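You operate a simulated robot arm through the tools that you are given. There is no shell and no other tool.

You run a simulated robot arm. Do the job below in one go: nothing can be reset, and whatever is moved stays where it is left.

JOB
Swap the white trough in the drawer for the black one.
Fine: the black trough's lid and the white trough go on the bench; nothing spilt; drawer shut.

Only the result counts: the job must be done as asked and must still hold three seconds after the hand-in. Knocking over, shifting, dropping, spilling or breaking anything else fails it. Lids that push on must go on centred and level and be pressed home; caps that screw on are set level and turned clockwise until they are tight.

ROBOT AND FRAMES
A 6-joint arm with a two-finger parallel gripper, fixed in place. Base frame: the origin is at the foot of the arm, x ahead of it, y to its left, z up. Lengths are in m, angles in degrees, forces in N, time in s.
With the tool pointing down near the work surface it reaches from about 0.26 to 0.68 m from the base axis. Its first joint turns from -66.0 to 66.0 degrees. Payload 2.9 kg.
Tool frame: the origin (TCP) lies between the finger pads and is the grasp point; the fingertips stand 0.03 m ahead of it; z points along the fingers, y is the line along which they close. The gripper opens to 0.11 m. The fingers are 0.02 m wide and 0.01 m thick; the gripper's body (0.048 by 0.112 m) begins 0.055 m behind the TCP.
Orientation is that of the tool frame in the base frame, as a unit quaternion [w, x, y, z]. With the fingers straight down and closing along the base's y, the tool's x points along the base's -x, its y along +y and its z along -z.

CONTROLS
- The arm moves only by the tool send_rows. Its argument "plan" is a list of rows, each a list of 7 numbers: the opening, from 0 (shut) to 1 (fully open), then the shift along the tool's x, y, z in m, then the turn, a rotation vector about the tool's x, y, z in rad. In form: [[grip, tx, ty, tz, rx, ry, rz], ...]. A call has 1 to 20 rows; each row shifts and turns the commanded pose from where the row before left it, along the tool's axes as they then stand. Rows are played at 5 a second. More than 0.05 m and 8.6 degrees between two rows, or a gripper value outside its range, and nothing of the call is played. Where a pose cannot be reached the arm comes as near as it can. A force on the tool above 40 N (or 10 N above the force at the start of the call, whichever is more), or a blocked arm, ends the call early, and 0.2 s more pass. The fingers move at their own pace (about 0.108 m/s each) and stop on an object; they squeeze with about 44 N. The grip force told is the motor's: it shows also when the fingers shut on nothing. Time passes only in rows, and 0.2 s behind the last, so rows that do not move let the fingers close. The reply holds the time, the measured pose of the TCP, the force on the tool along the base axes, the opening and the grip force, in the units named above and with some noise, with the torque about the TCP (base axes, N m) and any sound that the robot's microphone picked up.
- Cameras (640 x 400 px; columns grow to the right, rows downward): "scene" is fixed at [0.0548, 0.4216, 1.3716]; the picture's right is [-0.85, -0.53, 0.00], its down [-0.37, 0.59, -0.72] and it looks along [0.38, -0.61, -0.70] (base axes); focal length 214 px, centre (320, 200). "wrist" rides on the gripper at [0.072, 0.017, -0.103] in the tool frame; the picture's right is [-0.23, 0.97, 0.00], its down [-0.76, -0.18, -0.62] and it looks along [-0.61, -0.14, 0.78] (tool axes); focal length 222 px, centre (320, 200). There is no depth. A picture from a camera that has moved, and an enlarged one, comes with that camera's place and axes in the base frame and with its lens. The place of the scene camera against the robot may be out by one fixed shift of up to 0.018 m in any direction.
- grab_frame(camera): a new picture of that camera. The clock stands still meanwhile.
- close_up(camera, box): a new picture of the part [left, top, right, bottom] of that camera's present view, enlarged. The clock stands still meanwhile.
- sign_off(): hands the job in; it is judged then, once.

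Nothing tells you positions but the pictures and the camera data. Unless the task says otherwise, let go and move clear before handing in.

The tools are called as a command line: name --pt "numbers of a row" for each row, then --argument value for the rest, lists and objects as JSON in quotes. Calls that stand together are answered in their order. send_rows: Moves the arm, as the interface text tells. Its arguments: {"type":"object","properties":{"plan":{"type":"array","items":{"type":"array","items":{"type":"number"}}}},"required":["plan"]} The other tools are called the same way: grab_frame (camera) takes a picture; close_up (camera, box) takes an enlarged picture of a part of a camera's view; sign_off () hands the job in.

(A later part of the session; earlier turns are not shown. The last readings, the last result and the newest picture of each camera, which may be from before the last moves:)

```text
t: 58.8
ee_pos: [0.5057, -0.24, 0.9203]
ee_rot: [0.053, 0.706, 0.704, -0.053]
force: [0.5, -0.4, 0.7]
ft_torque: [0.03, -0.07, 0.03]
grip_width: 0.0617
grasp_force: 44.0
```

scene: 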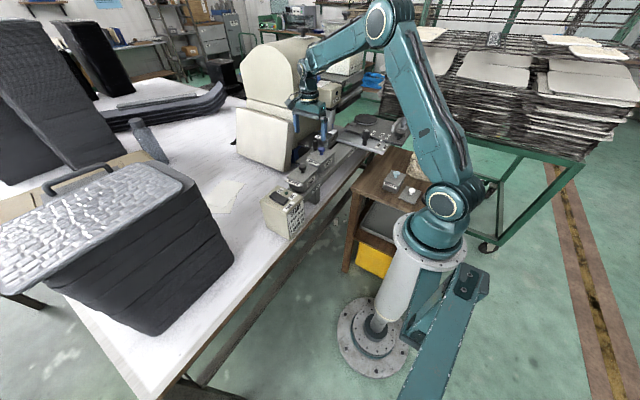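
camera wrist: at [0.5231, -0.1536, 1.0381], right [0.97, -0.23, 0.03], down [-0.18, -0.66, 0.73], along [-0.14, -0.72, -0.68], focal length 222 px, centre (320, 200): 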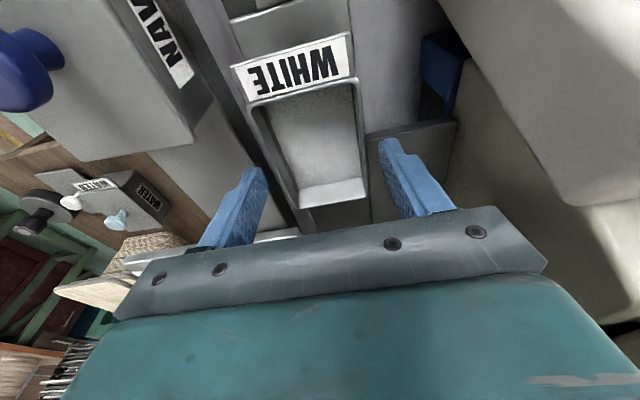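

Now it holds at 61.7 mm, which matches the trough itself. I'll lift slowly by a centimetre and check.

send_rows --pt "0.3 -0.0007 0 -0.005 0 0 0" --pt "0.3 -0.0008 0 -0.005 0 0 0" --pt "0.3 0 0 0 0 0 0"

close_up --camera "scene" --box '[300, 110, 360, 165]'

close_up --camera "wrist" --box '[200, 0, 480, 230]'

```text
t: 59.6
ee_pos: [0.5055, -0.2384, 0.9321]
ee_rot: [0.053, 0.706, 0.704, -0.053]
force: [-0.3, 0.7, -2.4]
ft_torque: [-0.01, -0.02, 0.01]
grip_width: 0.0619
grasp_force: 43.3
```

```text
7.27 times, centred on (330, 138) of scene
camera zoom: at [0.0548, 0.4216, 1.3716], right [-0.85, -0.53, 0.0], down [-0.37, 0.59, -0.72], along [0.38, -0.61, -0.7], focal length 1560 px, centre (247, 654)
```

zoom: 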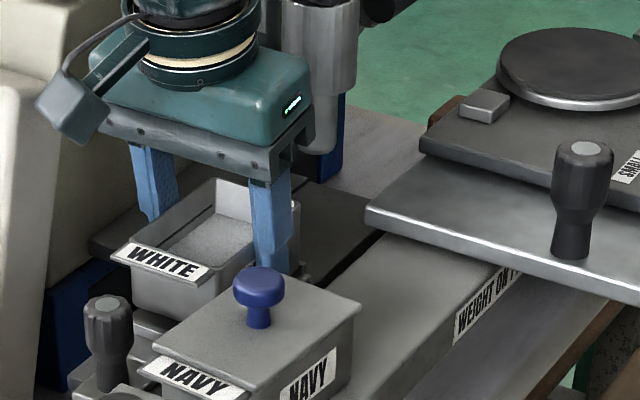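

```text
1.74 times, centred on (340, 115) of wrist
camera zoom: at [0.5214, -0.1523, 1.0222], right [0.97, -0.23, 0.03], down [-0.18, -0.66, 0.73], along [-0.14, -0.72, -0.68], focal length 386 px, centre (285, 348)
```

zoom: 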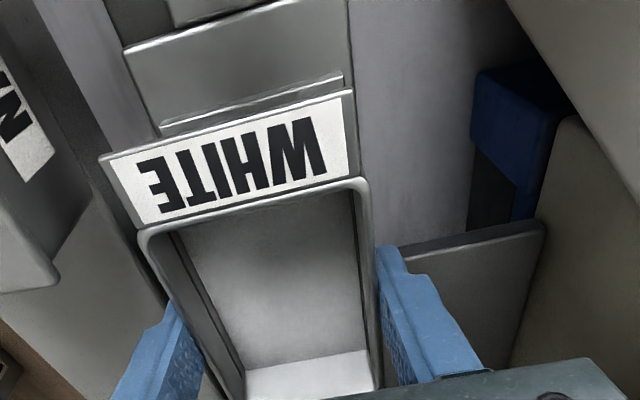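

The trough is up (about 0.24 kg), level, and the drawer stayed in place. I'll raise it gently to clear the handle.

send_rows --pt "0.3 -0.0015 0 -0.0099 0 0 0" --pt "0.3 -0.0022 0 -0.0148 0 0 0" --pt "0.3 -0.0022 0 -0.0148 0 0 0" --pt "0.3 -0.0022 0 -0.0148 0 0 0" --pt "0.3 -0.0022 0 -0.0148 0 0 0" --pt "0.3 -0.0015 0 -0.0099 0 0 0" --pt "0.3 0 0 0 0 0 0"

grab_frame --camera "scene"

grab_frame --camera "wrist"

```text
t: 61.2
ee_pos: [0.5067, -0.24, 1.011]
ee_rot: [0.053, 0.705, 0.705, -0.053]
force: [0.9, 0.9, -3.4]
ft_torque: [0.03, 0.03, 0.02]
grip_width: 0.0615
grasp_force: 44.1
```

```text
taken
```

scene: 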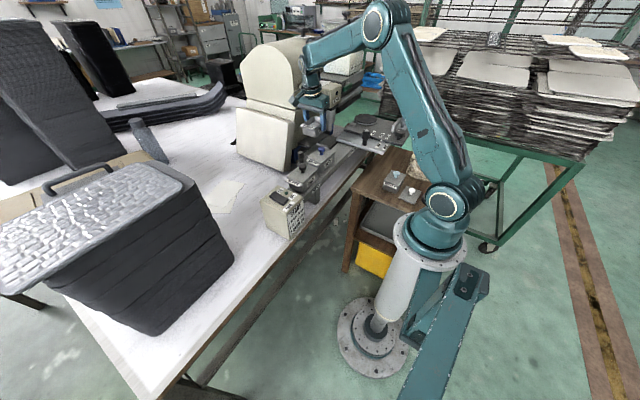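

```text
taken
camera wrist: at [0.5233, -0.1532, 1.1012], right [0.97, -0.23, 0.03], down [-0.18, -0.66, 0.73], along [-0.14, -0.72, -0.68], focal length 222 px, centre (320, 200)
```

wrist: 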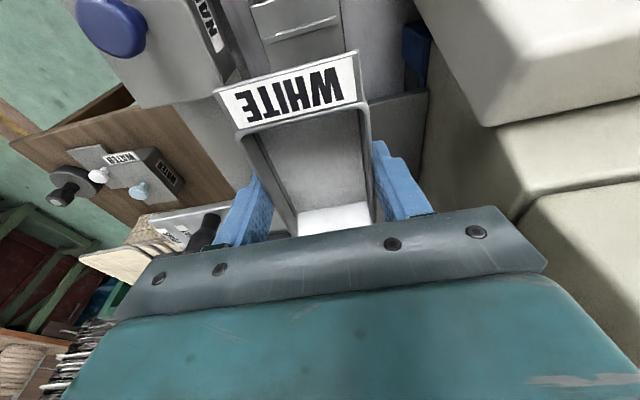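

The trough hangs level in the fingers. I'll carry it smoothly toward the clear bench area at about (0.57, -0.02).

send_rows --pt "0.3 0.0119 0.001 -0.0018 0 0 0" --pt "0.3 0.0198 0.003 -0.003 0 0 0" --pt "0.3 0.0231 0.003 -0.0035 0 0 0" --pt "0.3 0.0231 0.003 -0.0035 0 0 0" --pt "0.3 0.0231 0.003 -0.0035 0 0 0" --pt "0.3 0.0231 0.006 -0.0035 0 0 0" --pt "0.3 0.0231 0.0112 -0.0035 0 0 0" --pt "0.3 0.0231 0.0112 -0.0035 0 0 0" --pt "0.3 0.0198 0.0112 -0.003 0 0 0" --pt "0.3 0.0185 0.0084 -0.0028 0 0 0" --pt "0.3 0.0099 0.004 -0.0015 0 0 0" --pt "0.3 0 0 0 0 0 0"

grab_frame --camera "scene"

grab_frame --camera "wrist"

```text
t: 63.8
ee_pos: [0.5739, -0.0199, 1.0105]
ee_rot: [0.053, 0.706, 0.704, -0.053]
force: [0.3, -0.4, -3.7]
ft_torque: [-0.04, 0.02, 0.03]
grip_width: 0.0617
grasp_force: 44.2
```

```text
taken
```

scene: 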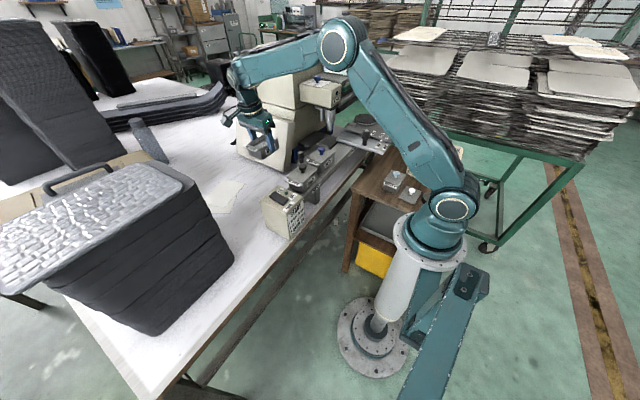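

```text
taken
camera wrist: at [0.5895, 0.0676, 1.1016], right [0.97, -0.23, 0.03], down [-0.18, -0.66, 0.73], along [-0.14, -0.72, -0.68], focal length 222 px, centre (320, 200)
```

wrist: 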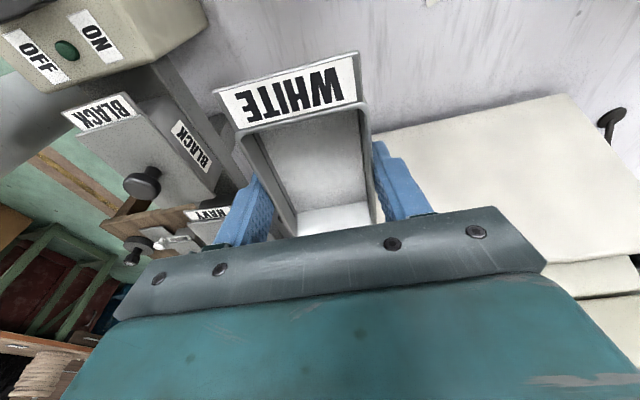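

The trough is over clear bench, away from the paper and rail. I'll lower it most of the way.

send_rows --pt "0.3 0.0022 0 0.0148 0 0 0" --pt "0.3 0.0037 0 0.0247 0 0 0" --pt "0.3 0.0037 0 0.0247 0 0 0" --pt "0.3 0.0037 0 0.0247 0 0 0" --pt "0.3 0.003 0 0.0198 0 0 0" --pt "0.3 0.0022 0 0.0148 0 0 0" --pt "0.3 0 0 0 0 0 0"

grab_frame --camera "wrist"

close_up --camera "scene" --box '[200, 100, 340, 240]'

```text
t: 65.4
ee_pos: [0.573, -0.0212, 0.8841]
ee_rot: [0.053, 0.706, 0.704, -0.053]
force: [-0.2, 0.2, -2.4]
ft_torque: [-0.02, 0.02, 0.02]
grip_width: 0.0617
grasp_force: 43.7
```

```text
taken
camera wrist: at [0.5889, 0.0655, 0.9747], right [0.97, -0.23, 0.03], down [-0.18, -0.66, 0.73], along [-0.14, -0.72, -0.68], focal length 222 px, centre (320, 200)
```

wrist: 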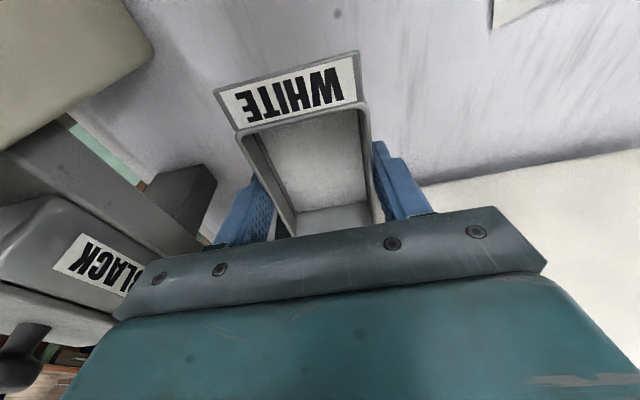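

```text
2.86 times, centred on (270, 170) of scene
camera zoom: at [0.0548, 0.4216, 1.3716], right [-0.85, -0.53, 0.0], down [-0.37, 0.59, -0.72], along [0.38, -0.61, -0.7], focal length 613 px, centre (463, 286)
```

zoom: 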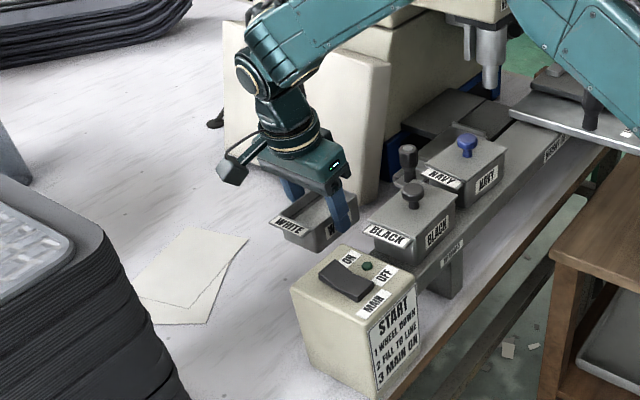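

Clear all round. I'll lower in small steps until it touches the bench.

send_rows --pt "0.3 0.0015 0 0.0099 0 0 0" --pt "0.3 0.0015 0 0.0099 0 0 0" --pt "0.3 0.0009 0 0.0059 0 0 0" --pt "0.3 0 0 0 0 0 0"

send_rows --pt "0.3 0.0006 0 0.004 0 0 0" --pt "0.3 0.0006 0 0.004 0 0 0" --pt "0.3 0 0 0 0 0 0"

```text
t: 66.4
ee_pos: [0.5715, -0.0201, 0.8558]
ee_rot: [0.053, 0.706, 0.704, -0.054]
force: [1.4, 0.9, -2.3]
ft_torque: [-0.02, 0.0, 0.02]
grip_width: 0.0615
grasp_force: 44.3
```

```text
t: 67.2
ee_pos: [0.5712, -0.0192, 0.8514]
ee_rot: [0.053, 0.706, 0.704, -0.053]
force: [0.2, 0.8, -3.3]
ft_torque: [-0.01, -0.01, 0.01]
grip_width: 0.0617
grasp_force: 43.8
```

send_rows --pt "0.3 0.0006 0 0.004 0 0 0" --pt "0.3 0.0006 0 0.004 0 0 0" --pt "0.3 0 0 0 0 0 0"

close_up --camera "scene" --box '[240, 130, 320, 200]'

```text
t: 68.0
ee_pos: [0.5718, -0.0192, 0.8432]
ee_rot: [0.053, 0.706, 0.704, -0.053]
force: [1.3, 0.7, -3.2]
ft_torque: [-0.04, 0.0, 0.01]
grip_width: 0.0616
grasp_force: 43.9
```

```text
5.71 times, centred on (280, 165) of scene
camera zoom: at [0.0548, 0.4216, 1.3716], right [-0.85, -0.53, 0.0], down [-0.37, 0.59, -0.72], along [0.38, -0.61, -0.7], focal length 1226 px, centre (549, 400)
```

zoom: 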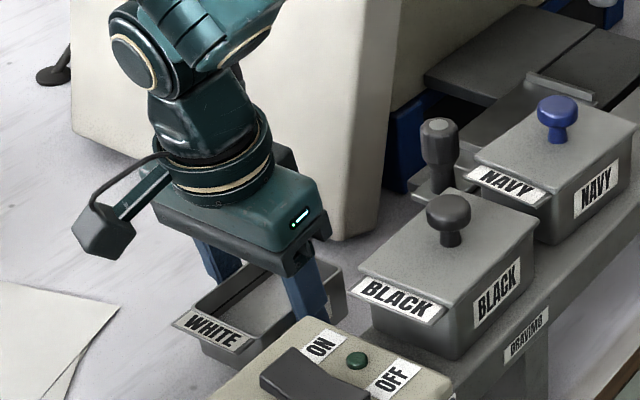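

send_rows --pt "0.3 0.0005 0 0.003 0 0 0" --pt "0.3 0.0005 0 0.003 0 0 0" --pt "0.3 0 0 0 0 0 0"

send_rows --pt "0.3 0.0005 0 0.003 0 0 0" --pt "0.3 0 0 0 0 0 0"

send_rows --pt "0.3 0.0005 0 0.003 0 0 0" --pt "0.3 0 0 0 0 0 0"

```text
t: 68.8
ee_pos: [0.5724, -0.019, 0.8362]
ee_rot: [0.053, 0.706, 0.704, -0.053]
force: [0.5, 0.2, -2.9]
ft_torque: [0.04, 0.0, 0.0]
grip_width: 0.0618
grasp_force: 43.7
```

```text
t: 69.4
ee_pos: [0.5719, -0.0202, 0.8337]
ee_rot: [0.053, 0.707, 0.704, -0.053]
force: [-0.5, 1.4, -2.8]
ft_torque: [0.0, 0.0, -0.04]
grip_width: 0.0614
grasp_force: 43.6
```

```text
t: 70.0
ee_pos: [0.5723, -0.0199, 0.8314]
ee_rot: [0.053, 0.707, 0.704, -0.054]
force: [-1.4, -0.5, -2.8]
ft_torque: [0.0, 0.02, 0.01]
grip_width: 0.0619
grasp_force: 44.2
```

send_rows --pt "0.3 0.0005 0 0.003 0 0 0" --pt "0.3 0 0 0 0 0 0"

send_rows --pt "0.3 0.0004 0 0.002 0 0 0" --pt "0.3 0 0 0 0 0 0"

close_up --camera "scene" --box '[250, 150, 310, 200]'

grab_frame --camera "wrist"

```text
t: 70.6
ee_pos: [0.5717, -0.0198, 0.8278]
ee_rot: [0.053, 0.706, 0.704, -0.053]
force: [-0.3, -0.9, -2.3]
ft_torque: [-0.02, 0.0, -0.01]
grip_width: 0.0617
grasp_force: 43.5
```

```text
t: 71.2
ee_pos: [0.5719, -0.019, 0.8248]
ee_rot: [0.053, 0.706, 0.704, -0.053]
force: [0.2, 0.2, -2.1]
ft_torque: [-0.03, 0.02, 0.01]
grip_width: 0.0617
grasp_force: 44.2
```

```text
8.00 times, centred on (280, 175) of scene
camera zoom: at [0.0548, 0.4216, 1.3716], right [-0.85, -0.53, 0.0], down [-0.37, 0.59, -0.72], along [0.38, -0.61, -0.7], focal length 1716 px, centre (640, 400)
```

zoom: 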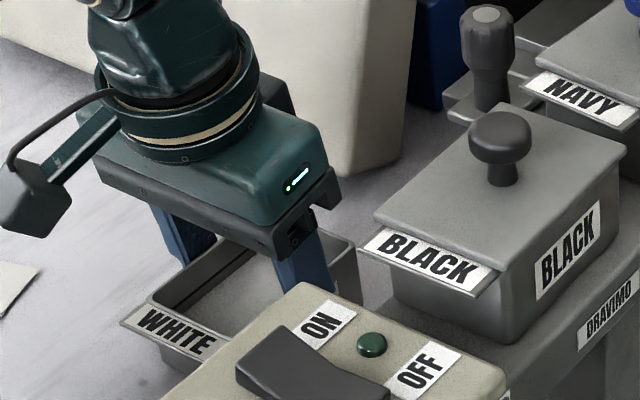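

```text
taken
camera wrist: at [0.5882, 0.068, 0.9164], right [0.97, -0.23, 0.03], down [-0.18, -0.66, 0.73], along [-0.14, -0.72, -0.68], focal length 222 px, centre (320, 200)
```

wrist: 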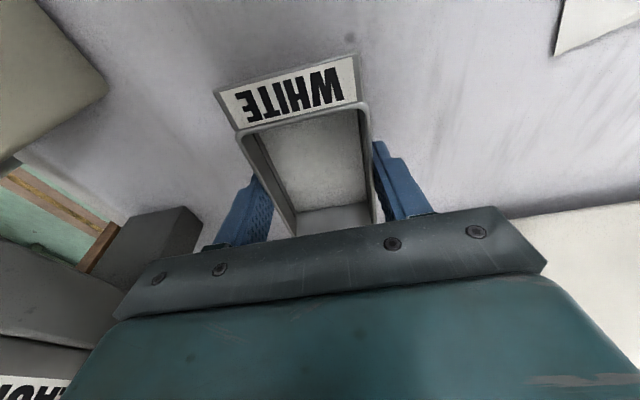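

send_rows --pt "0.3 0.0003 0 0.002 0 0 0" --pt "0.3 0 0 0 0 0 0"

send_rows --pt "0.3 0.0003 0 0.002 0 0 0" --pt "0.3 0 0 0 0 0 0"

send_rows --pt "0.3 0.0003 0 0.002 0 0 0" --pt "0.3 0 0 0 0 0 0"

```text
t: 71.8
ee_pos: [0.571, -0.0189, 0.8234]
ee_rot: [0.053, 0.707, 0.703, -0.053]
force: [1.1, -0.4, -2.4]
ft_torque: [-0.01, 0.0, 0.01]
grip_width: 0.0616
grasp_force: 44.1
```

```text
t: 72.4
ee_pos: [0.5693, -0.0201, 0.8207]
ee_rot: [0.053, 0.707, 0.704, -0.053]
force: [-0.1, -0.2, -2.6]
ft_torque: [0.02, 0.02, 0.02]
grip_width: 0.062
grasp_force: 44.2
```

```text
t: 73.0
ee_pos: [0.5723, -0.0203, 0.8213]
ee_rot: [0.055, 0.706, 0.704, -0.052]
force: [-7.3, -3.6, 21.9]
ft_torque: [0.47, 0.57, 0.2]
grip_width: 0.0618
grasp_force: 44.1
```

It has touched the bench (22 N upward). I'll ease off 1 mm and open the fingers.

send_rows --pt "0.3 -0.0002 0 -0.001 0 0 0" --pt "0.3 0 0 0 0 0 0"

send_rows --pt "0.7 0 0 0 0 0 0" --pt "0.7 0 0 0 0 0 0"

grab_frame --camera "wrist"

```text
t: 73.6
ee_pos: [0.5721, -0.0203, 0.8209]
ee_rot: [0.054, 0.707, 0.703, -0.051]
force: [1.9, -0.8, 13.2]
ft_torque: [-0.03, 0.31, -0.17]
grip_width: 0.0617
grasp_force: 43.8
```

```text
t: 74.2
ee_pos: [0.5705, -0.0197, 0.8209]
ee_rot: [0.052, 0.705, 0.705, -0.053]
force: [-0.1, 0.8, 0.2]
ft_torque: [-0.02, -0.01, 0.0]
grip_width: 0.0771
grasp_force: 0.1
```

```text
taken
camera wrist: at [0.5874, 0.0672, 0.9114], right [0.97, -0.23, 0.03], down [-0.18, -0.66, 0.73], along [-0.14, -0.72, -0.68], focal length 222 px, centre (320, 200)
```

wrist: 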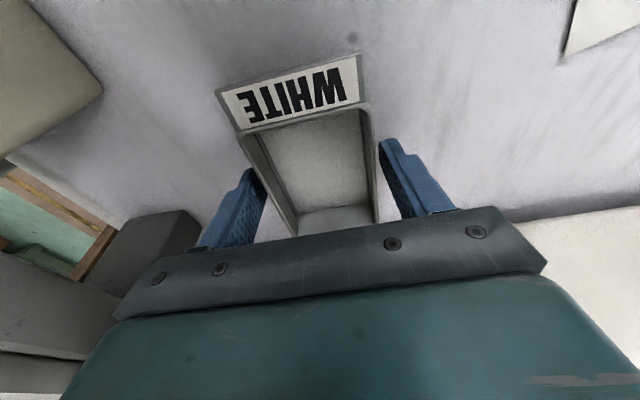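

The white trough stands on the bench, released. I'll rise straight up, straighten the tool, and move over the black trough's lid knob.

send_rows --pt "0.7 -0.0015 0 -0.0099 0 0 0" --pt "0.7 -0.003 0 -0.0198 0 0 0" --pt "0.7 -0.0045 0 -0.0297 0 0 0" --pt "0.7 -0.006 0 -0.0396 0 0 0" --pt "0.7 -0.006 0 -0.0396 0 0 0" --pt "0.7 -0.006 0 -0.0396 0 0 0" --pt "0.7 0 0 0 0 0.075 0" --pt "0.7 0 0 0 0 0.075 0" --pt "0.7 0 -0.039 0 0 0 0" --pt "0.7 0 -0.039 0 0 0 0" --pt "0.7 0 -0.039 0 0 0 0" --pt "0.55 0 -0.036 0 0 0 0" --pt "0.45 0 0 0 0 0 0"

grab_frame --camera "wrist"

grab_frame --camera "scene"

```text
t: 77.0
ee_pos: [0.418, -0.0201, 1.0004]
ee_rot: [0.001, 0.708, 0.706, 0.001]
force: [-0.5, 0.3, 0.1]
ft_torque: [0.02, 0.0, -0.02]
grip_width: 0.0495
grasp_force: 0.1
```

```text
taken
camera wrist: at [0.435, 0.0524, 1.1032], right [0.97, -0.23, 0.0], down [-0.18, -0.76, 0.62], along [-0.14, -0.61, -0.78], focal length 222 px, centre (320, 200)
```

wrist: 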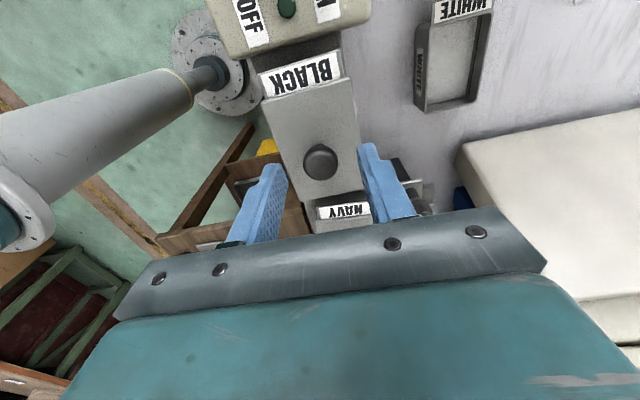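

```text
taken
```

scene: 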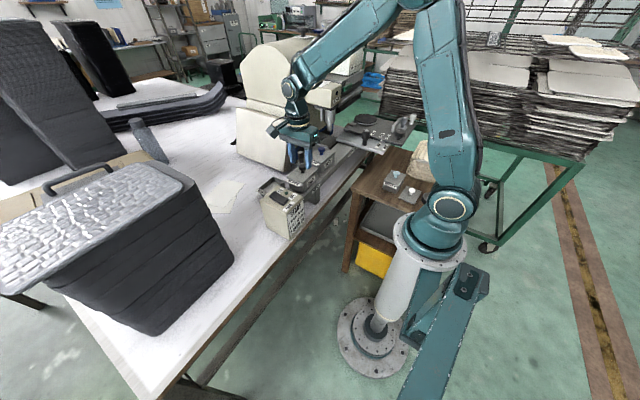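

The white trough stands safely on the bench. I'll zoom to centre on the black lid's knob.

close_up --camera "wrist" --box '[240, 40, 420, 230]'

close_up --camera "scene" --box '[275, 130, 345, 200]'

```text
2.11 times, centred on (330, 135) of wrist
camera zoom: at [0.435, 0.0524, 1.1032], right [0.97, -0.23, 0.0], down [-0.18, -0.76, 0.62], along [-0.14, -0.61, -0.78], focal length 468 px, centre (299, 337)
```

zoom: 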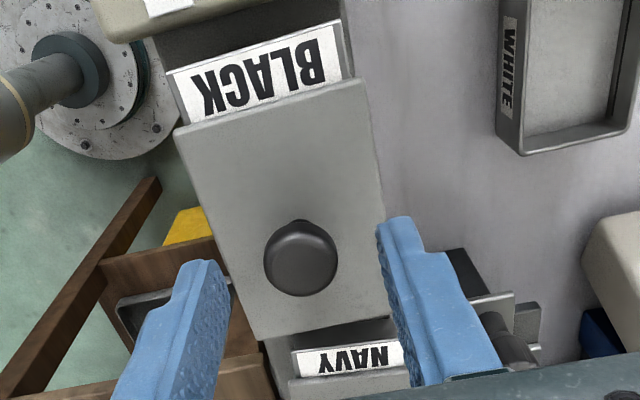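

```text
5.71 times, centred on (310, 165) of scene
camera zoom: at [0.0547, 0.4216, 1.3716], right [-0.85, -0.53, 0.0], down [-0.37, 0.59, -0.72], along [0.38, -0.61, -0.7], focal length 1226 px, centre (377, 400)
```

zoom: 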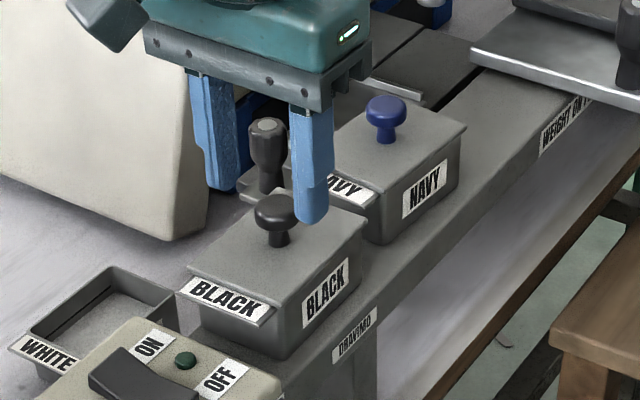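

The knob is centred at (0.4167, -0.027). I'll align and descend so the fingertips stop just above the lid.

send_rows --pt "0.42 -0.0071 -0.0013 0.005 0 0 0" --pt "0.42 0 0 0.0125 0 0 0" --pt "0.42 0 0 0.0115 0 0 0" --pt "0.42 0 0 0 0 0 0"

close_up --camera "wrist" --box '[200, 40, 440, 230]'

close_up --camera "scene" --box '[275, 130, 345, 200]'

```text
t: 78.0
ee_pos: [0.4186, -0.0255, 0.9709]
ee_rot: [0.001, 0.708, 0.706, 0.0]
force: [-0.2, 0.5, 0.4]
ft_torque: [0.0, -0.05, -0.02]
grip_width: 0.0461
grasp_force: 0.1
```

```text
2.11 times, centred on (320, 135) of wrist
camera zoom: at [0.4348, 0.0465, 1.0732], right [0.97, -0.23, 0.0], down [-0.18, -0.76, 0.62], along [-0.14, -0.61, -0.78], focal length 468 px, centre (320, 337)
```

zoom: 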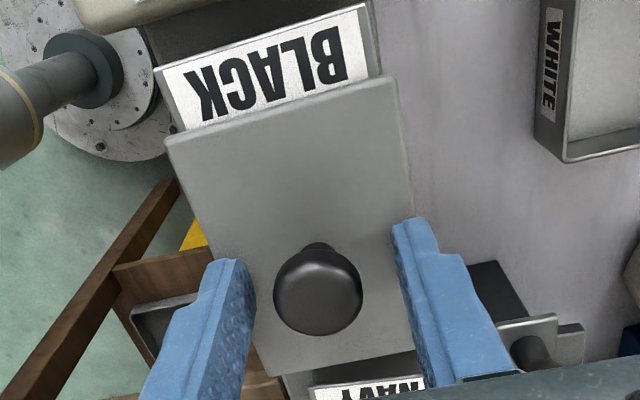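

```text
5.71 times, centred on (310, 165) of scene
camera zoom: at [0.0548, 0.4216, 1.3716], right [-0.85, -0.53, 0.0], down [-0.37, 0.59, -0.72], along [0.38, -0.61, -0.7], focal length 1226 px, centre (377, 400)
```

zoom: 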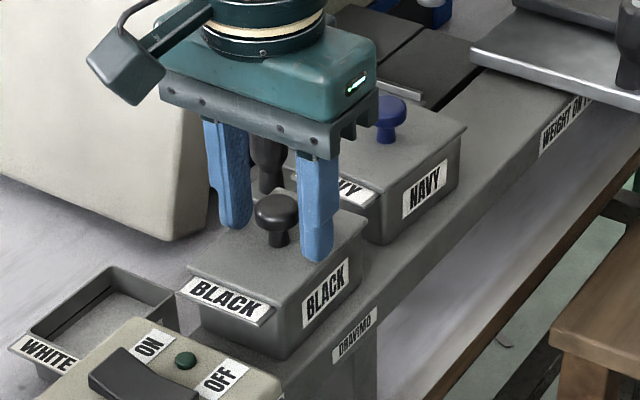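

Aligned with no contact. A 1 mm trim, then I'll close on the knob.

send_rows --pt "0.42 -0.0015 -0.001 0.001 0 0 0" --pt "0.1 0 0 0 0 0 0" --pt "0.1 0 0 0 0 0 0" --pt "0.1 0 0 0 0 0 0"

```text
t: 79.0
ee_pos: [0.4166, -0.0283, 0.9696]
ee_rot: [-0.001, 0.708, 0.706, 0.0]
force: [-0.2, 0.1, 0.0]
ft_torque: [0.03, -0.02, -0.01]
grip_width: 0.0229
grasp_force: 43.3
heard: snap
```

I heard a snap on closing. I'll look before doing anything else.

close_up --camera "wrist" --box '[200, 40, 440, 230]'

close_up --camera "scene" --box '[275, 130, 345, 200]'

grab_frame --camera "scene"

```text
2.11 times, centred on (320, 135) of wrist
camera zoom: at [0.4332, 0.0451, 1.0724], right [0.97, -0.23, 0.0], down [-0.18, -0.76, 0.62], along [-0.14, -0.61, -0.78], focal length 468 px, centre (320, 337)
```

zoom: 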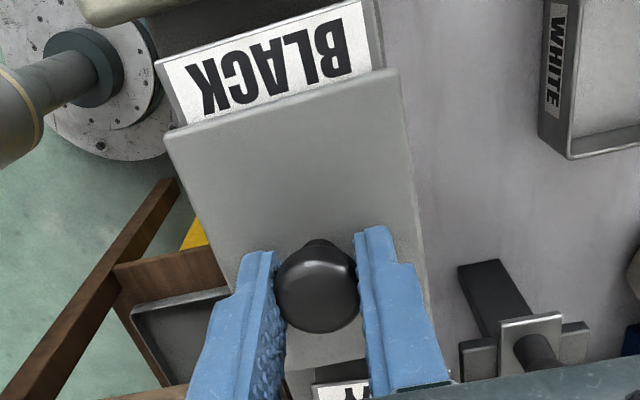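

```text
5.71 times, centred on (310, 165) of scene
camera zoom: at [0.0548, 0.4216, 1.3716], right [-0.85, -0.53, 0.0], down [-0.37, 0.59, -0.72], along [0.38, -0.61, -0.7], focal length 1226 px, centre (377, 400)
```

zoom: 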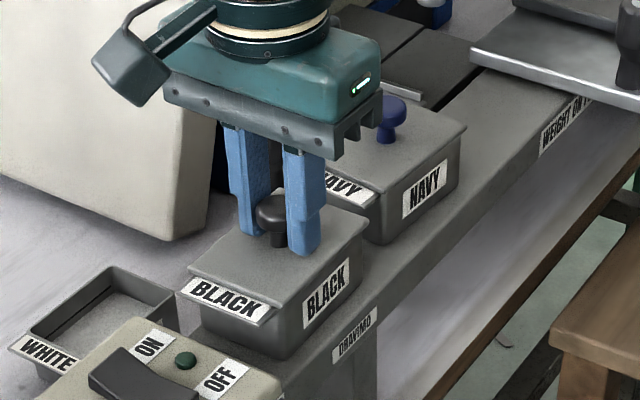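

```text
taken
```

scene: 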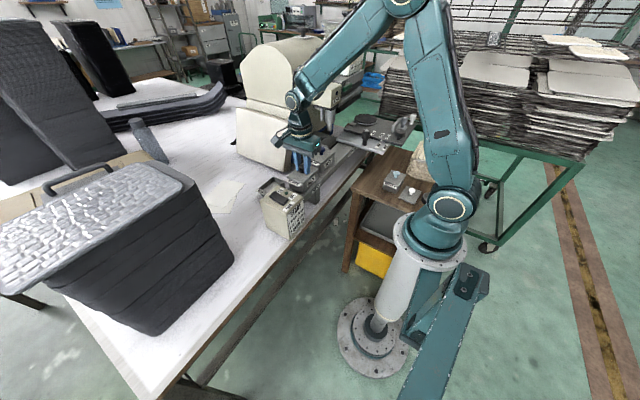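

Nothing looks broken; most likely the push-on lid popped loose as the knob was gripped. I'll lift very slowly, watching that the trough stays on the rail.

send_rows --pt "0.1 0 0 -0.002 0 0 0" --pt "0.1 0 0 -0.002 0 0 0" --pt "0.1 0 0 0 0 0 0"

close_up --camera "scene" --box '[280, 145, 330, 195]'

```text
t: 79.8
ee_pos: [0.4176, -0.0282, 0.9739]
ee_rot: [0.0, 0.708, 0.706, 0.0]
force: [0.7, -0.2, 0.0]
ft_torque: [-0.02, 0.0, 0.01]
grip_width: 0.0231
grasp_force: 44.1
```

```text
8.00 times, centred on (305, 170) of scene
camera zoom: at [0.0548, 0.4216, 1.3716], right [-0.85, -0.53, 0.0], down [-0.37, 0.59, -0.72], along [0.38, -0.61, -0.7], focal length 1716 px, centre (440, 440)
```

zoom: 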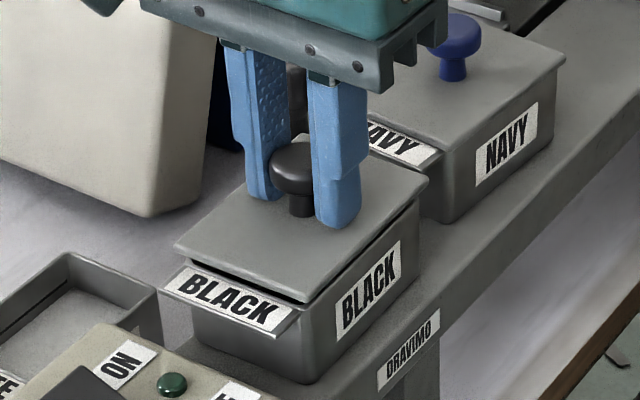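

The lid is off cleanly and the black trough stayed put. I'll raise the lid and carry it over to clear bench near (0.57, 0.115).

send_rows --pt "0.1 0 0 -0.01 0 0 0" --pt "0.1 0 0 -0.018 0 0 0" --pt "0.1 0 0 -0.02 0 0 0" --pt "0.1 0.02 0.021 0 0 0 0" --pt "0.1 0.024 0.026 0 0 0 0" --pt "0.1 0.024 0.026 0 0 0 0" --pt "0.1 0.024 0.026 0 0 0 0" --pt "0.1 0.024 0.026 0 0 0 0" --pt "0.1 0.018 0.019 0 0 0 0" --pt "0.1 0.009 0.009 0 0 0 0" --pt "0.1 0 0 0 0 0 0"

grab_frame --camera "scene"

grab_frame --camera "wrist"

```text
t: 82.2
ee_pos: [0.5714, 0.1185, 1.0252]
ee_rot: [0.0, 0.708, 0.706, 0.0]
force: [-0.2, 0.3, 0.4]
ft_torque: [0.0, 0.02, -0.02]
grip_width: 0.0231
grasp_force: 44.0
```

```text
taken
```

scene: 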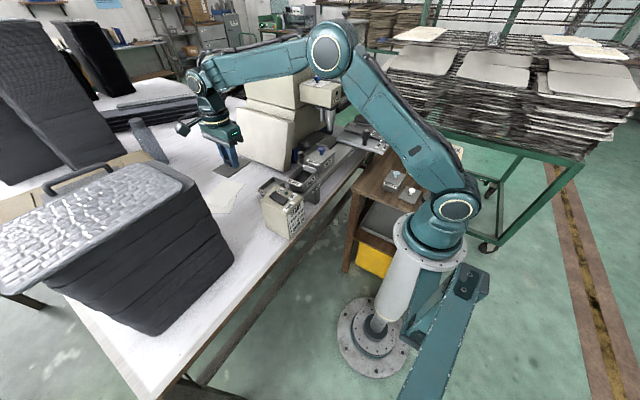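

```text
taken
camera wrist: at [0.588, 0.1897, 1.127], right [0.97, -0.23, 0.0], down [-0.18, -0.76, 0.62], along [-0.14, -0.61, -0.78], focal length 222 px, centre (320, 200)
```

wrist: 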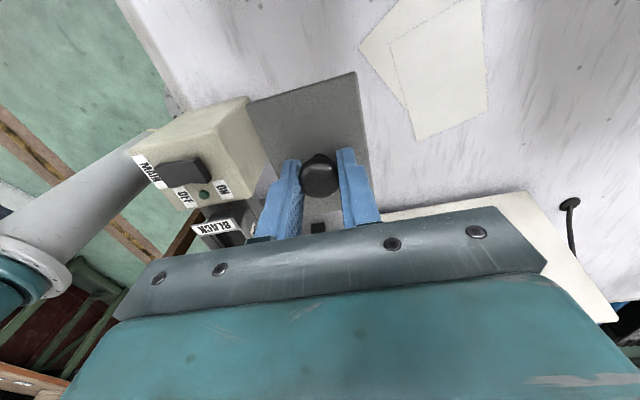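

There's clear bench here, but the START box is close on the -x side, so I'll shift about 12 mm outward and lower the lid.

send_rows --pt "0.1 -0.0105 0.0116 0.01 0 0 0" --pt "0.1 0 0 0.03 0 0 0" --pt "0.1 0 0 0.03 0 0 0" --pt "0.1 0 0 0.03 0 0 0" --pt "0.1 0 0 0.03 0 0 0" --pt "0.1 0 0 0.02 0 0 0" --pt "0.1 0 0 0.01 0 0 0" --pt "0.1 0 0 0 0 0 0"

grab_frame --camera "wrist"

close_up --camera "scene" --box '[190, 110, 330, 230]'

```text
t: 84.0
ee_pos: [0.5811, 0.1042, 0.862]
ee_rot: [0.0, 0.708, 0.706, 0.0]
force: [-0.3, 0.2, 0.0]
ft_torque: [-0.04, 0.0, 0.04]
grip_width: 0.023
grasp_force: 44.0
```

```text
taken
camera wrist: at [0.5972, 0.177, 0.9644], right [0.97, -0.23, 0.0], down [-0.18, -0.76, 0.62], along [-0.14, -0.61, -0.78], focal length 222 px, centre (320, 200)
```

wrist: 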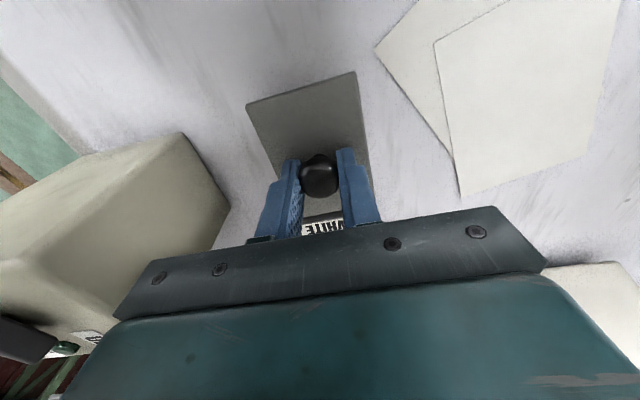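

```text
3.33 times, centred on (260, 170) of scene
camera zoom: at [0.0548, 0.4216, 1.3716], right [-0.85, -0.53, 0.0], down [-0.37, 0.59, -0.72], along [0.38, -0.61, -0.7], focal length 715 px, centre (520, 300)
```

zoom: 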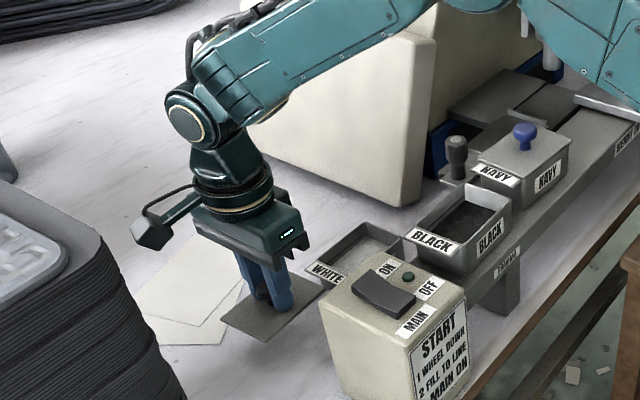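

The lid is over clear bench with gaps to the paper, box and white trough. I'll lower it slowly until it touches.

send_rows --pt "0.1 0.002 0 0.01 0 0 0" --pt "0.1 0 0 0.006 0 0 0" --pt "0.1 0 0 0.004 0 0 0" --pt "0.1 0 0 0 0 0 0"

send_rows --pt "0.1 0 0 0.004 0 0 0" --pt "0.1 0 0 0.003 0 0 0" --pt "0.1 0 0 0 0 0 0"

```text
t: 85.0
ee_pos: [0.5809, 0.1063, 0.8428]
ee_rot: [0.0, 0.708, 0.706, 0.0]
force: [0.2, 0.3, -0.2]
ft_torque: [0.0, 0.0, 0.01]
grip_width: 0.0232
grasp_force: 43.9
```

```text
t: 85.8
ee_pos: [0.5811, 0.1073, 0.836]
ee_rot: [0.0, 0.708, 0.706, 0.0]
force: [0.0, 0.2, 0.1]
ft_torque: [0.0, 0.0, 0.01]
grip_width: 0.023
grasp_force: 43.9
```

send_rows --pt "0.1 0 0 0.003 0 0 0" --pt "0.1 0 0 0.002 0 0 0" --pt "0.1 0 0 0 0 0 0"

send_rows --pt "0.1 0 0 0.002 0 0 0" --pt "0.1 0 0 0.001 0 0 0" --pt "0.1 0 0 0 0 0 0"

close_up --camera "scene" --box '[230, 155, 290, 205]'

```text
t: 86.6
ee_pos: [0.5812, 0.1076, 0.8321]
ee_rot: [0.0, 0.709, 0.706, 0.0]
force: [-0.2, 0.5, -0.1]
ft_torque: [0.02, 0.03, -0.01]
grip_width: 0.0231
grasp_force: 43.5
```

```text
t: 87.4
ee_pos: [0.5817, 0.1066, 0.8274]
ee_rot: [0.0, 0.708, 0.706, 0.0]
force: [0.8, -0.1, -1.1]
ft_torque: [0.02, 0.01, 0.01]
grip_width: 0.0234
grasp_force: 43.5
```

```text
8.00 times, centred on (260, 180) of scene
camera zoom: at [0.0548, 0.4216, 1.3716], right [-0.85, -0.53, 0.0], down [-0.37, 0.59, -0.72], along [0.38, -0.61, -0.7], focal length 1716 px, centre (800, 360)
```

zoom: 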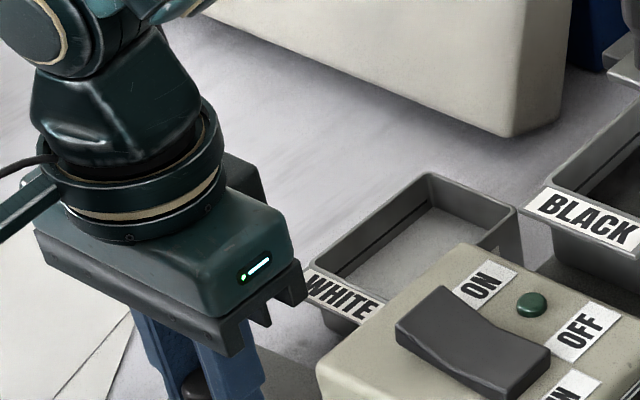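

send_rows --pt "0.1 0 0 0.002 0 0 0" --pt "0.1 0 0 0 0 0 0"

send_rows --pt "0.1 0 0 0.002 0 0 0" --pt "0.1 0 0 0 0 0 0"

send_rows --pt "0.1 0 0 0.002 0 0 0" --pt "0.1 0 0 0 0 0 0"

```text
t: 88.0
ee_pos: [0.5816, 0.1065, 0.8253]
ee_rot: [0.0, 0.708, 0.706, 0.0]
force: [-0.2, -0.2, -0.3]
ft_torque: [-0.01, 0.01, 0.03]
grip_width: 0.0232
grasp_force: 44.1
```

```text
t: 88.6
ee_pos: [0.5808, 0.1065, 0.8225]
ee_rot: [0.0, 0.709, 0.705, 0.0]
force: [0.1, 0.4, -0.4]
ft_torque: [-0.02, 0.01, 0.01]
grip_width: 0.0232
grasp_force: 43.0
```

```text
t: 89.2
ee_pos: [0.5804, 0.1065, 0.8226]
ee_rot: [-0.001, 0.708, 0.706, 0.001]
force: [-0.6, 0.4, -0.8]
ft_torque: [0.0, -0.01, 0.0]
grip_width: 0.0233
grasp_force: 43.8
```

send_rows --pt "0.1 0 0 0.002 0 0 0" --pt "0.1 0 0 0 0 0 0"

send_rows --pt "0.1 0 0 0.002 0 0 0" --pt "0.1 0 0 0 0 0 0"

send_rows --pt "0.1 0 0 0.0015 0 0 0" --pt "0.1 0 0 0 0 0 0"

```text
t: 89.8
ee_pos: [0.5823, 0.1069, 0.8201]
ee_rot: [0.0, 0.707, 0.707, 0.0]
force: [-2.3, 0.4, 3.9]
ft_torque: [-0.05, 0.06, -0.07]
grip_width: 0.0234
grasp_force: 44.1
```

```text
t: 90.4
ee_pos: [0.5828, 0.1068, 0.82]
ee_rot: [0.001, 0.709, 0.706, 0.001]
force: [-7.5, -3.3, 22.7]
ft_torque: [-0.11, 0.19, -0.05]
grip_width: 0.0232
grasp_force: 43.8
```

```text
t: 91.0
ee_pos: [0.5827, 0.1061, 0.8195]
ee_rot: [0.002, 0.708, 0.706, 0.002]
force: [-6.4, -4.7, 34.3]
ft_torque: [-0.17, 0.25, -0.05]
grip_width: 0.0233
grasp_force: 43.8
```

The lid is on the bench. I'll back off the pressure, open the fingers and rise.

send_rows --pt "0.1 0 0 -0.0025 0 0 0" --pt "0.1 0 0 0 0 0 0" --pt "0.4 0 0 0 0 0 0" --pt "0.4 0 0 0 0 0 0" --pt "0.4 0 0 -0.01 0 0 0" --pt "0.4 0 0 -0.02 0 0 0" --pt "0.4 0 0 -0.03 0 0 0" --pt "0.4 0 0 -0.04 0 0 0" --pt "0.4 0 0 -0.04 0 0 0" --pt "0.4 0 0 -0.04 0 0 0" --pt "0.4 0 0 0 0 0 0"

grab_frame --camera "wrist"

grab_frame --camera "scene"

```text
t: 93.4
ee_pos: [0.5823, 0.1037, 0.9977]
ee_rot: [0.0, 0.708, 0.706, 0.0]
force: [0.2, 0.4, 0.6]
ft_torque: [-0.04, -0.01, -0.01]
grip_width: 0.0439
grasp_force: 0.1
```

```text
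taken
camera wrist: at [0.5988, 0.1766, 1.1011], right [0.97, -0.23, 0.0], down [-0.18, -0.76, 0.62], along [-0.14, -0.61, -0.78], focal length 222 px, centre (320, 200)
```

wrist: 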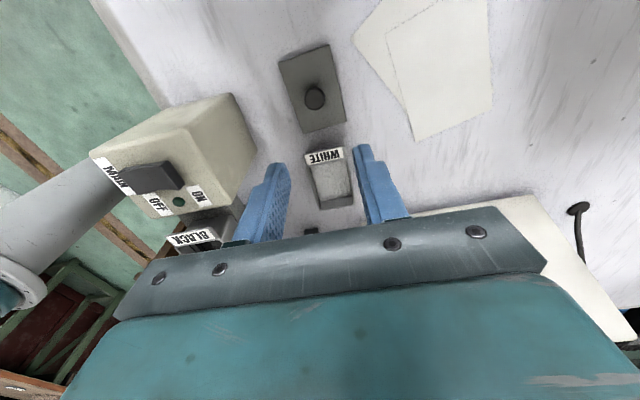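

```text
taken
```

scene: 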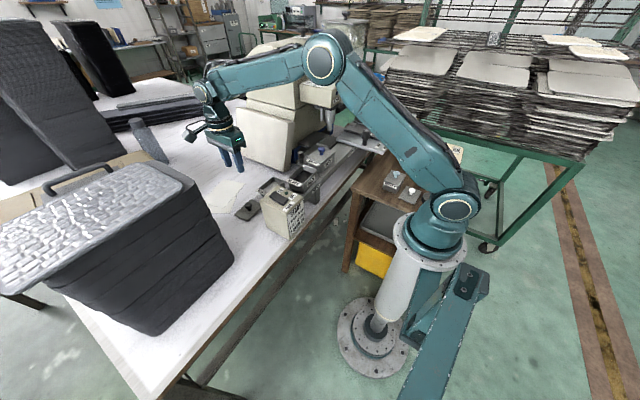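

Lid and white trough are both standing on the bench. Now I'll move back to look into the open black trough before gripping it.

send_rows --pt "0.4 -0.015 -0.036 0 0 0 0" --pt "0.4 -0.015 -0.036 0 0 0 0" --pt "0.4 -0.015 -0.036 0 0 0 0" --pt "0.4 -0.015 -0.036 0 0 0 0" --pt "0.7 -0.013 -0.021 0 0 0 0" --pt "0.7 0 0 0 0 0 0"

grab_frame --camera "wrist"

close_up --camera "wrist" --box '[230, 60, 430, 220]'

close_up --camera "scene" --box '[230, 140, 350, 240]'

```text
t: 94.8
ee_pos: [0.4154, 0.0323, 1.0006]
ee_rot: [-0.001, 0.708, 0.706, 0.0]
force: [-0.6, 0.0, 0.3]
ft_torque: [-0.01, 0.01, 0.0]
grip_width: 0.0767
grasp_force: 0.0
```

```text
taken
camera wrist: at [0.4326, 0.1042, 1.1031], right [0.97, -0.23, 0.0], down [-0.18, -0.76, 0.62], along [-0.14, -0.61, -0.78], focal length 222 px, centre (320, 200)
```

wrist: 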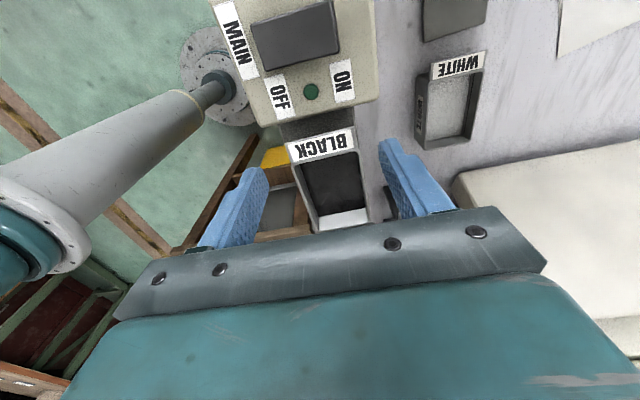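

```text
2.50 times, centred on (330, 140) of wrist
camera zoom: at [0.4326, 0.1042, 1.1031], right [0.97, -0.23, 0.0], down [-0.18, -0.76, 0.62], along [-0.14, -0.61, -0.78], focal length 555 px, centre (295, 350)
```

zoom: 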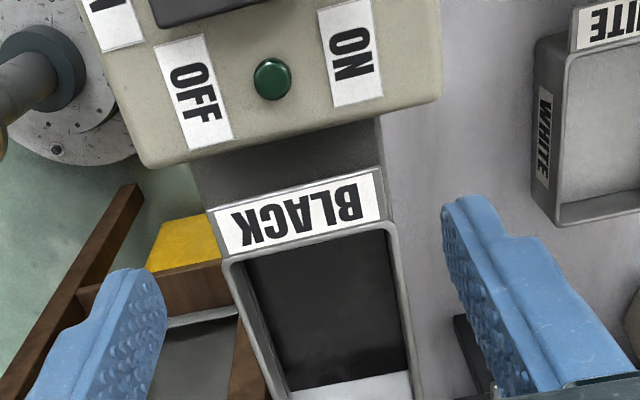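

```text
4.00 times, centred on (290, 190) of scene
camera zoom: at [0.0548, 0.4216, 1.3716], right [-0.85, -0.53, 0.0], down [-0.37, 0.59, -0.72], along [0.38, -0.61, -0.7], focal length 858 px, centre (440, 240)
```

zoom: 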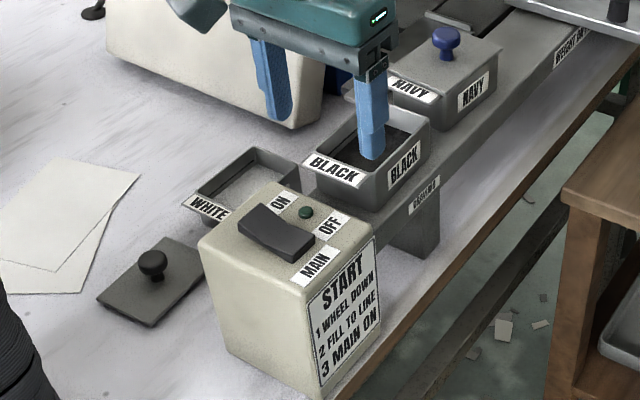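

The black trough (with dark paint) is centred near (0.416, -0.026), rim at z≈0.934. I'll lean the tool the same 8.6° as used for the white trough, so the same relative grip fits the drawer, and line up over it.

send_rows --pt "0.7 0 0 0 0 -0.075 0" --pt "0.7 0 0 0 0 -0.075 0" --pt "0.7 -0.0286 0.0002 0.0043 0 0 0" --pt "0.7 -0.0286 0.0002 0.0043 0 0 0" --pt "0.7 0.003 0 0.0198 0 0 0" --pt "0.7 0 0 0 0 0 0"

grab_frame --camera "wrist"

close_up --camera "scene" --box '[275, 130, 345, 200]'

close_up --camera "wrist" --box '[210, 30, 430, 220]'

```text
t: 96.2
ee_pos: [0.418, -0.0257, 0.9769]
ee_rot: [0.053, 0.706, 0.704, -0.053]
force: [-0.2, 0.3, -0.1]
ft_torque: [-0.01, 0.0, 0.01]
grip_width: 0.0769
grasp_force: 0.1
```

```text
taken
camera wrist: at [0.434, 0.0618, 1.0685], right [0.97, -0.23, 0.03], down [-0.18, -0.66, 0.73], along [-0.14, -0.72, -0.68], focal length 222 px, centre (320, 200)
```

wrist: 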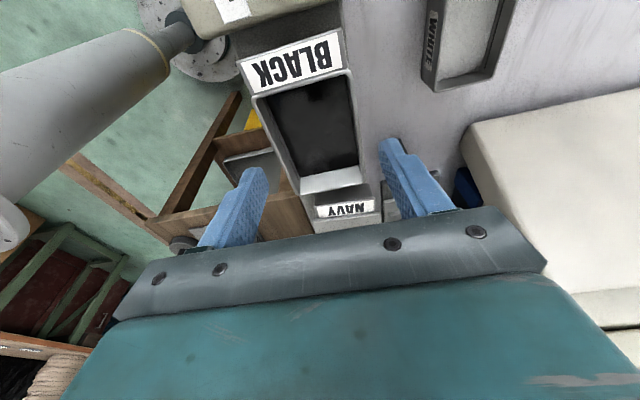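

```text
5.71 times, centred on (310, 165) of scene
camera zoom: at [0.0548, 0.4216, 1.3716], right [-0.85, -0.53, 0.0], down [-0.37, 0.59, -0.72], along [0.38, -0.61, -0.7], focal length 1226 px, centre (377, 400)
```

zoom: 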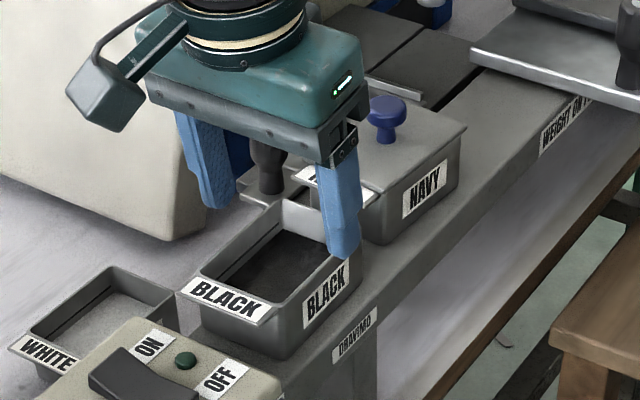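

```text
2.11 times, centred on (320, 125) of wrist
camera zoom: at [0.434, 0.0618, 1.0685], right [0.97, -0.23, 0.03], down [-0.18, -0.66, 0.73], along [-0.14, -0.72, -0.68], focal length 468 px, centre (320, 358)
```

zoom: 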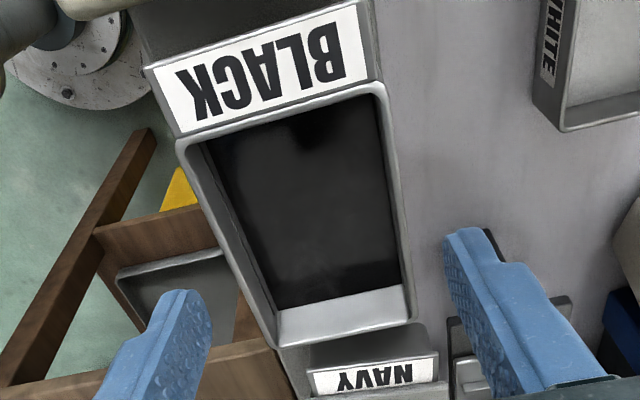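

The black paint surface is level, and the trough centre reads about (0.4175, -0.026). I'll take another pose reading before descending.

send_rows --pt "0.7 0 0 0 0 0 0" --pt "0.7 0 0 0 0 0 0"

send_rows --pt "0.7 0 0 0 0 0 0"

```text
t: 96.8
ee_pos: [0.4178, -0.0251, 0.9773]
ee_rot: [0.052, 0.707, 0.704, -0.053]
force: [0.2, 0.3, 0.0]
ft_torque: [-0.01, -0.04, 0.02]
grip_width: 0.0771
grasp_force: 0.0
```

```text
t: 97.2
ee_pos: [0.4165, -0.0244, 0.9773]
ee_rot: [0.053, 0.706, 0.704, -0.053]
force: [-0.2, -0.3, 0.8]
ft_torque: [0.01, 0.02, -0.02]
grip_width: 0.0772
grasp_force: 0.0
```

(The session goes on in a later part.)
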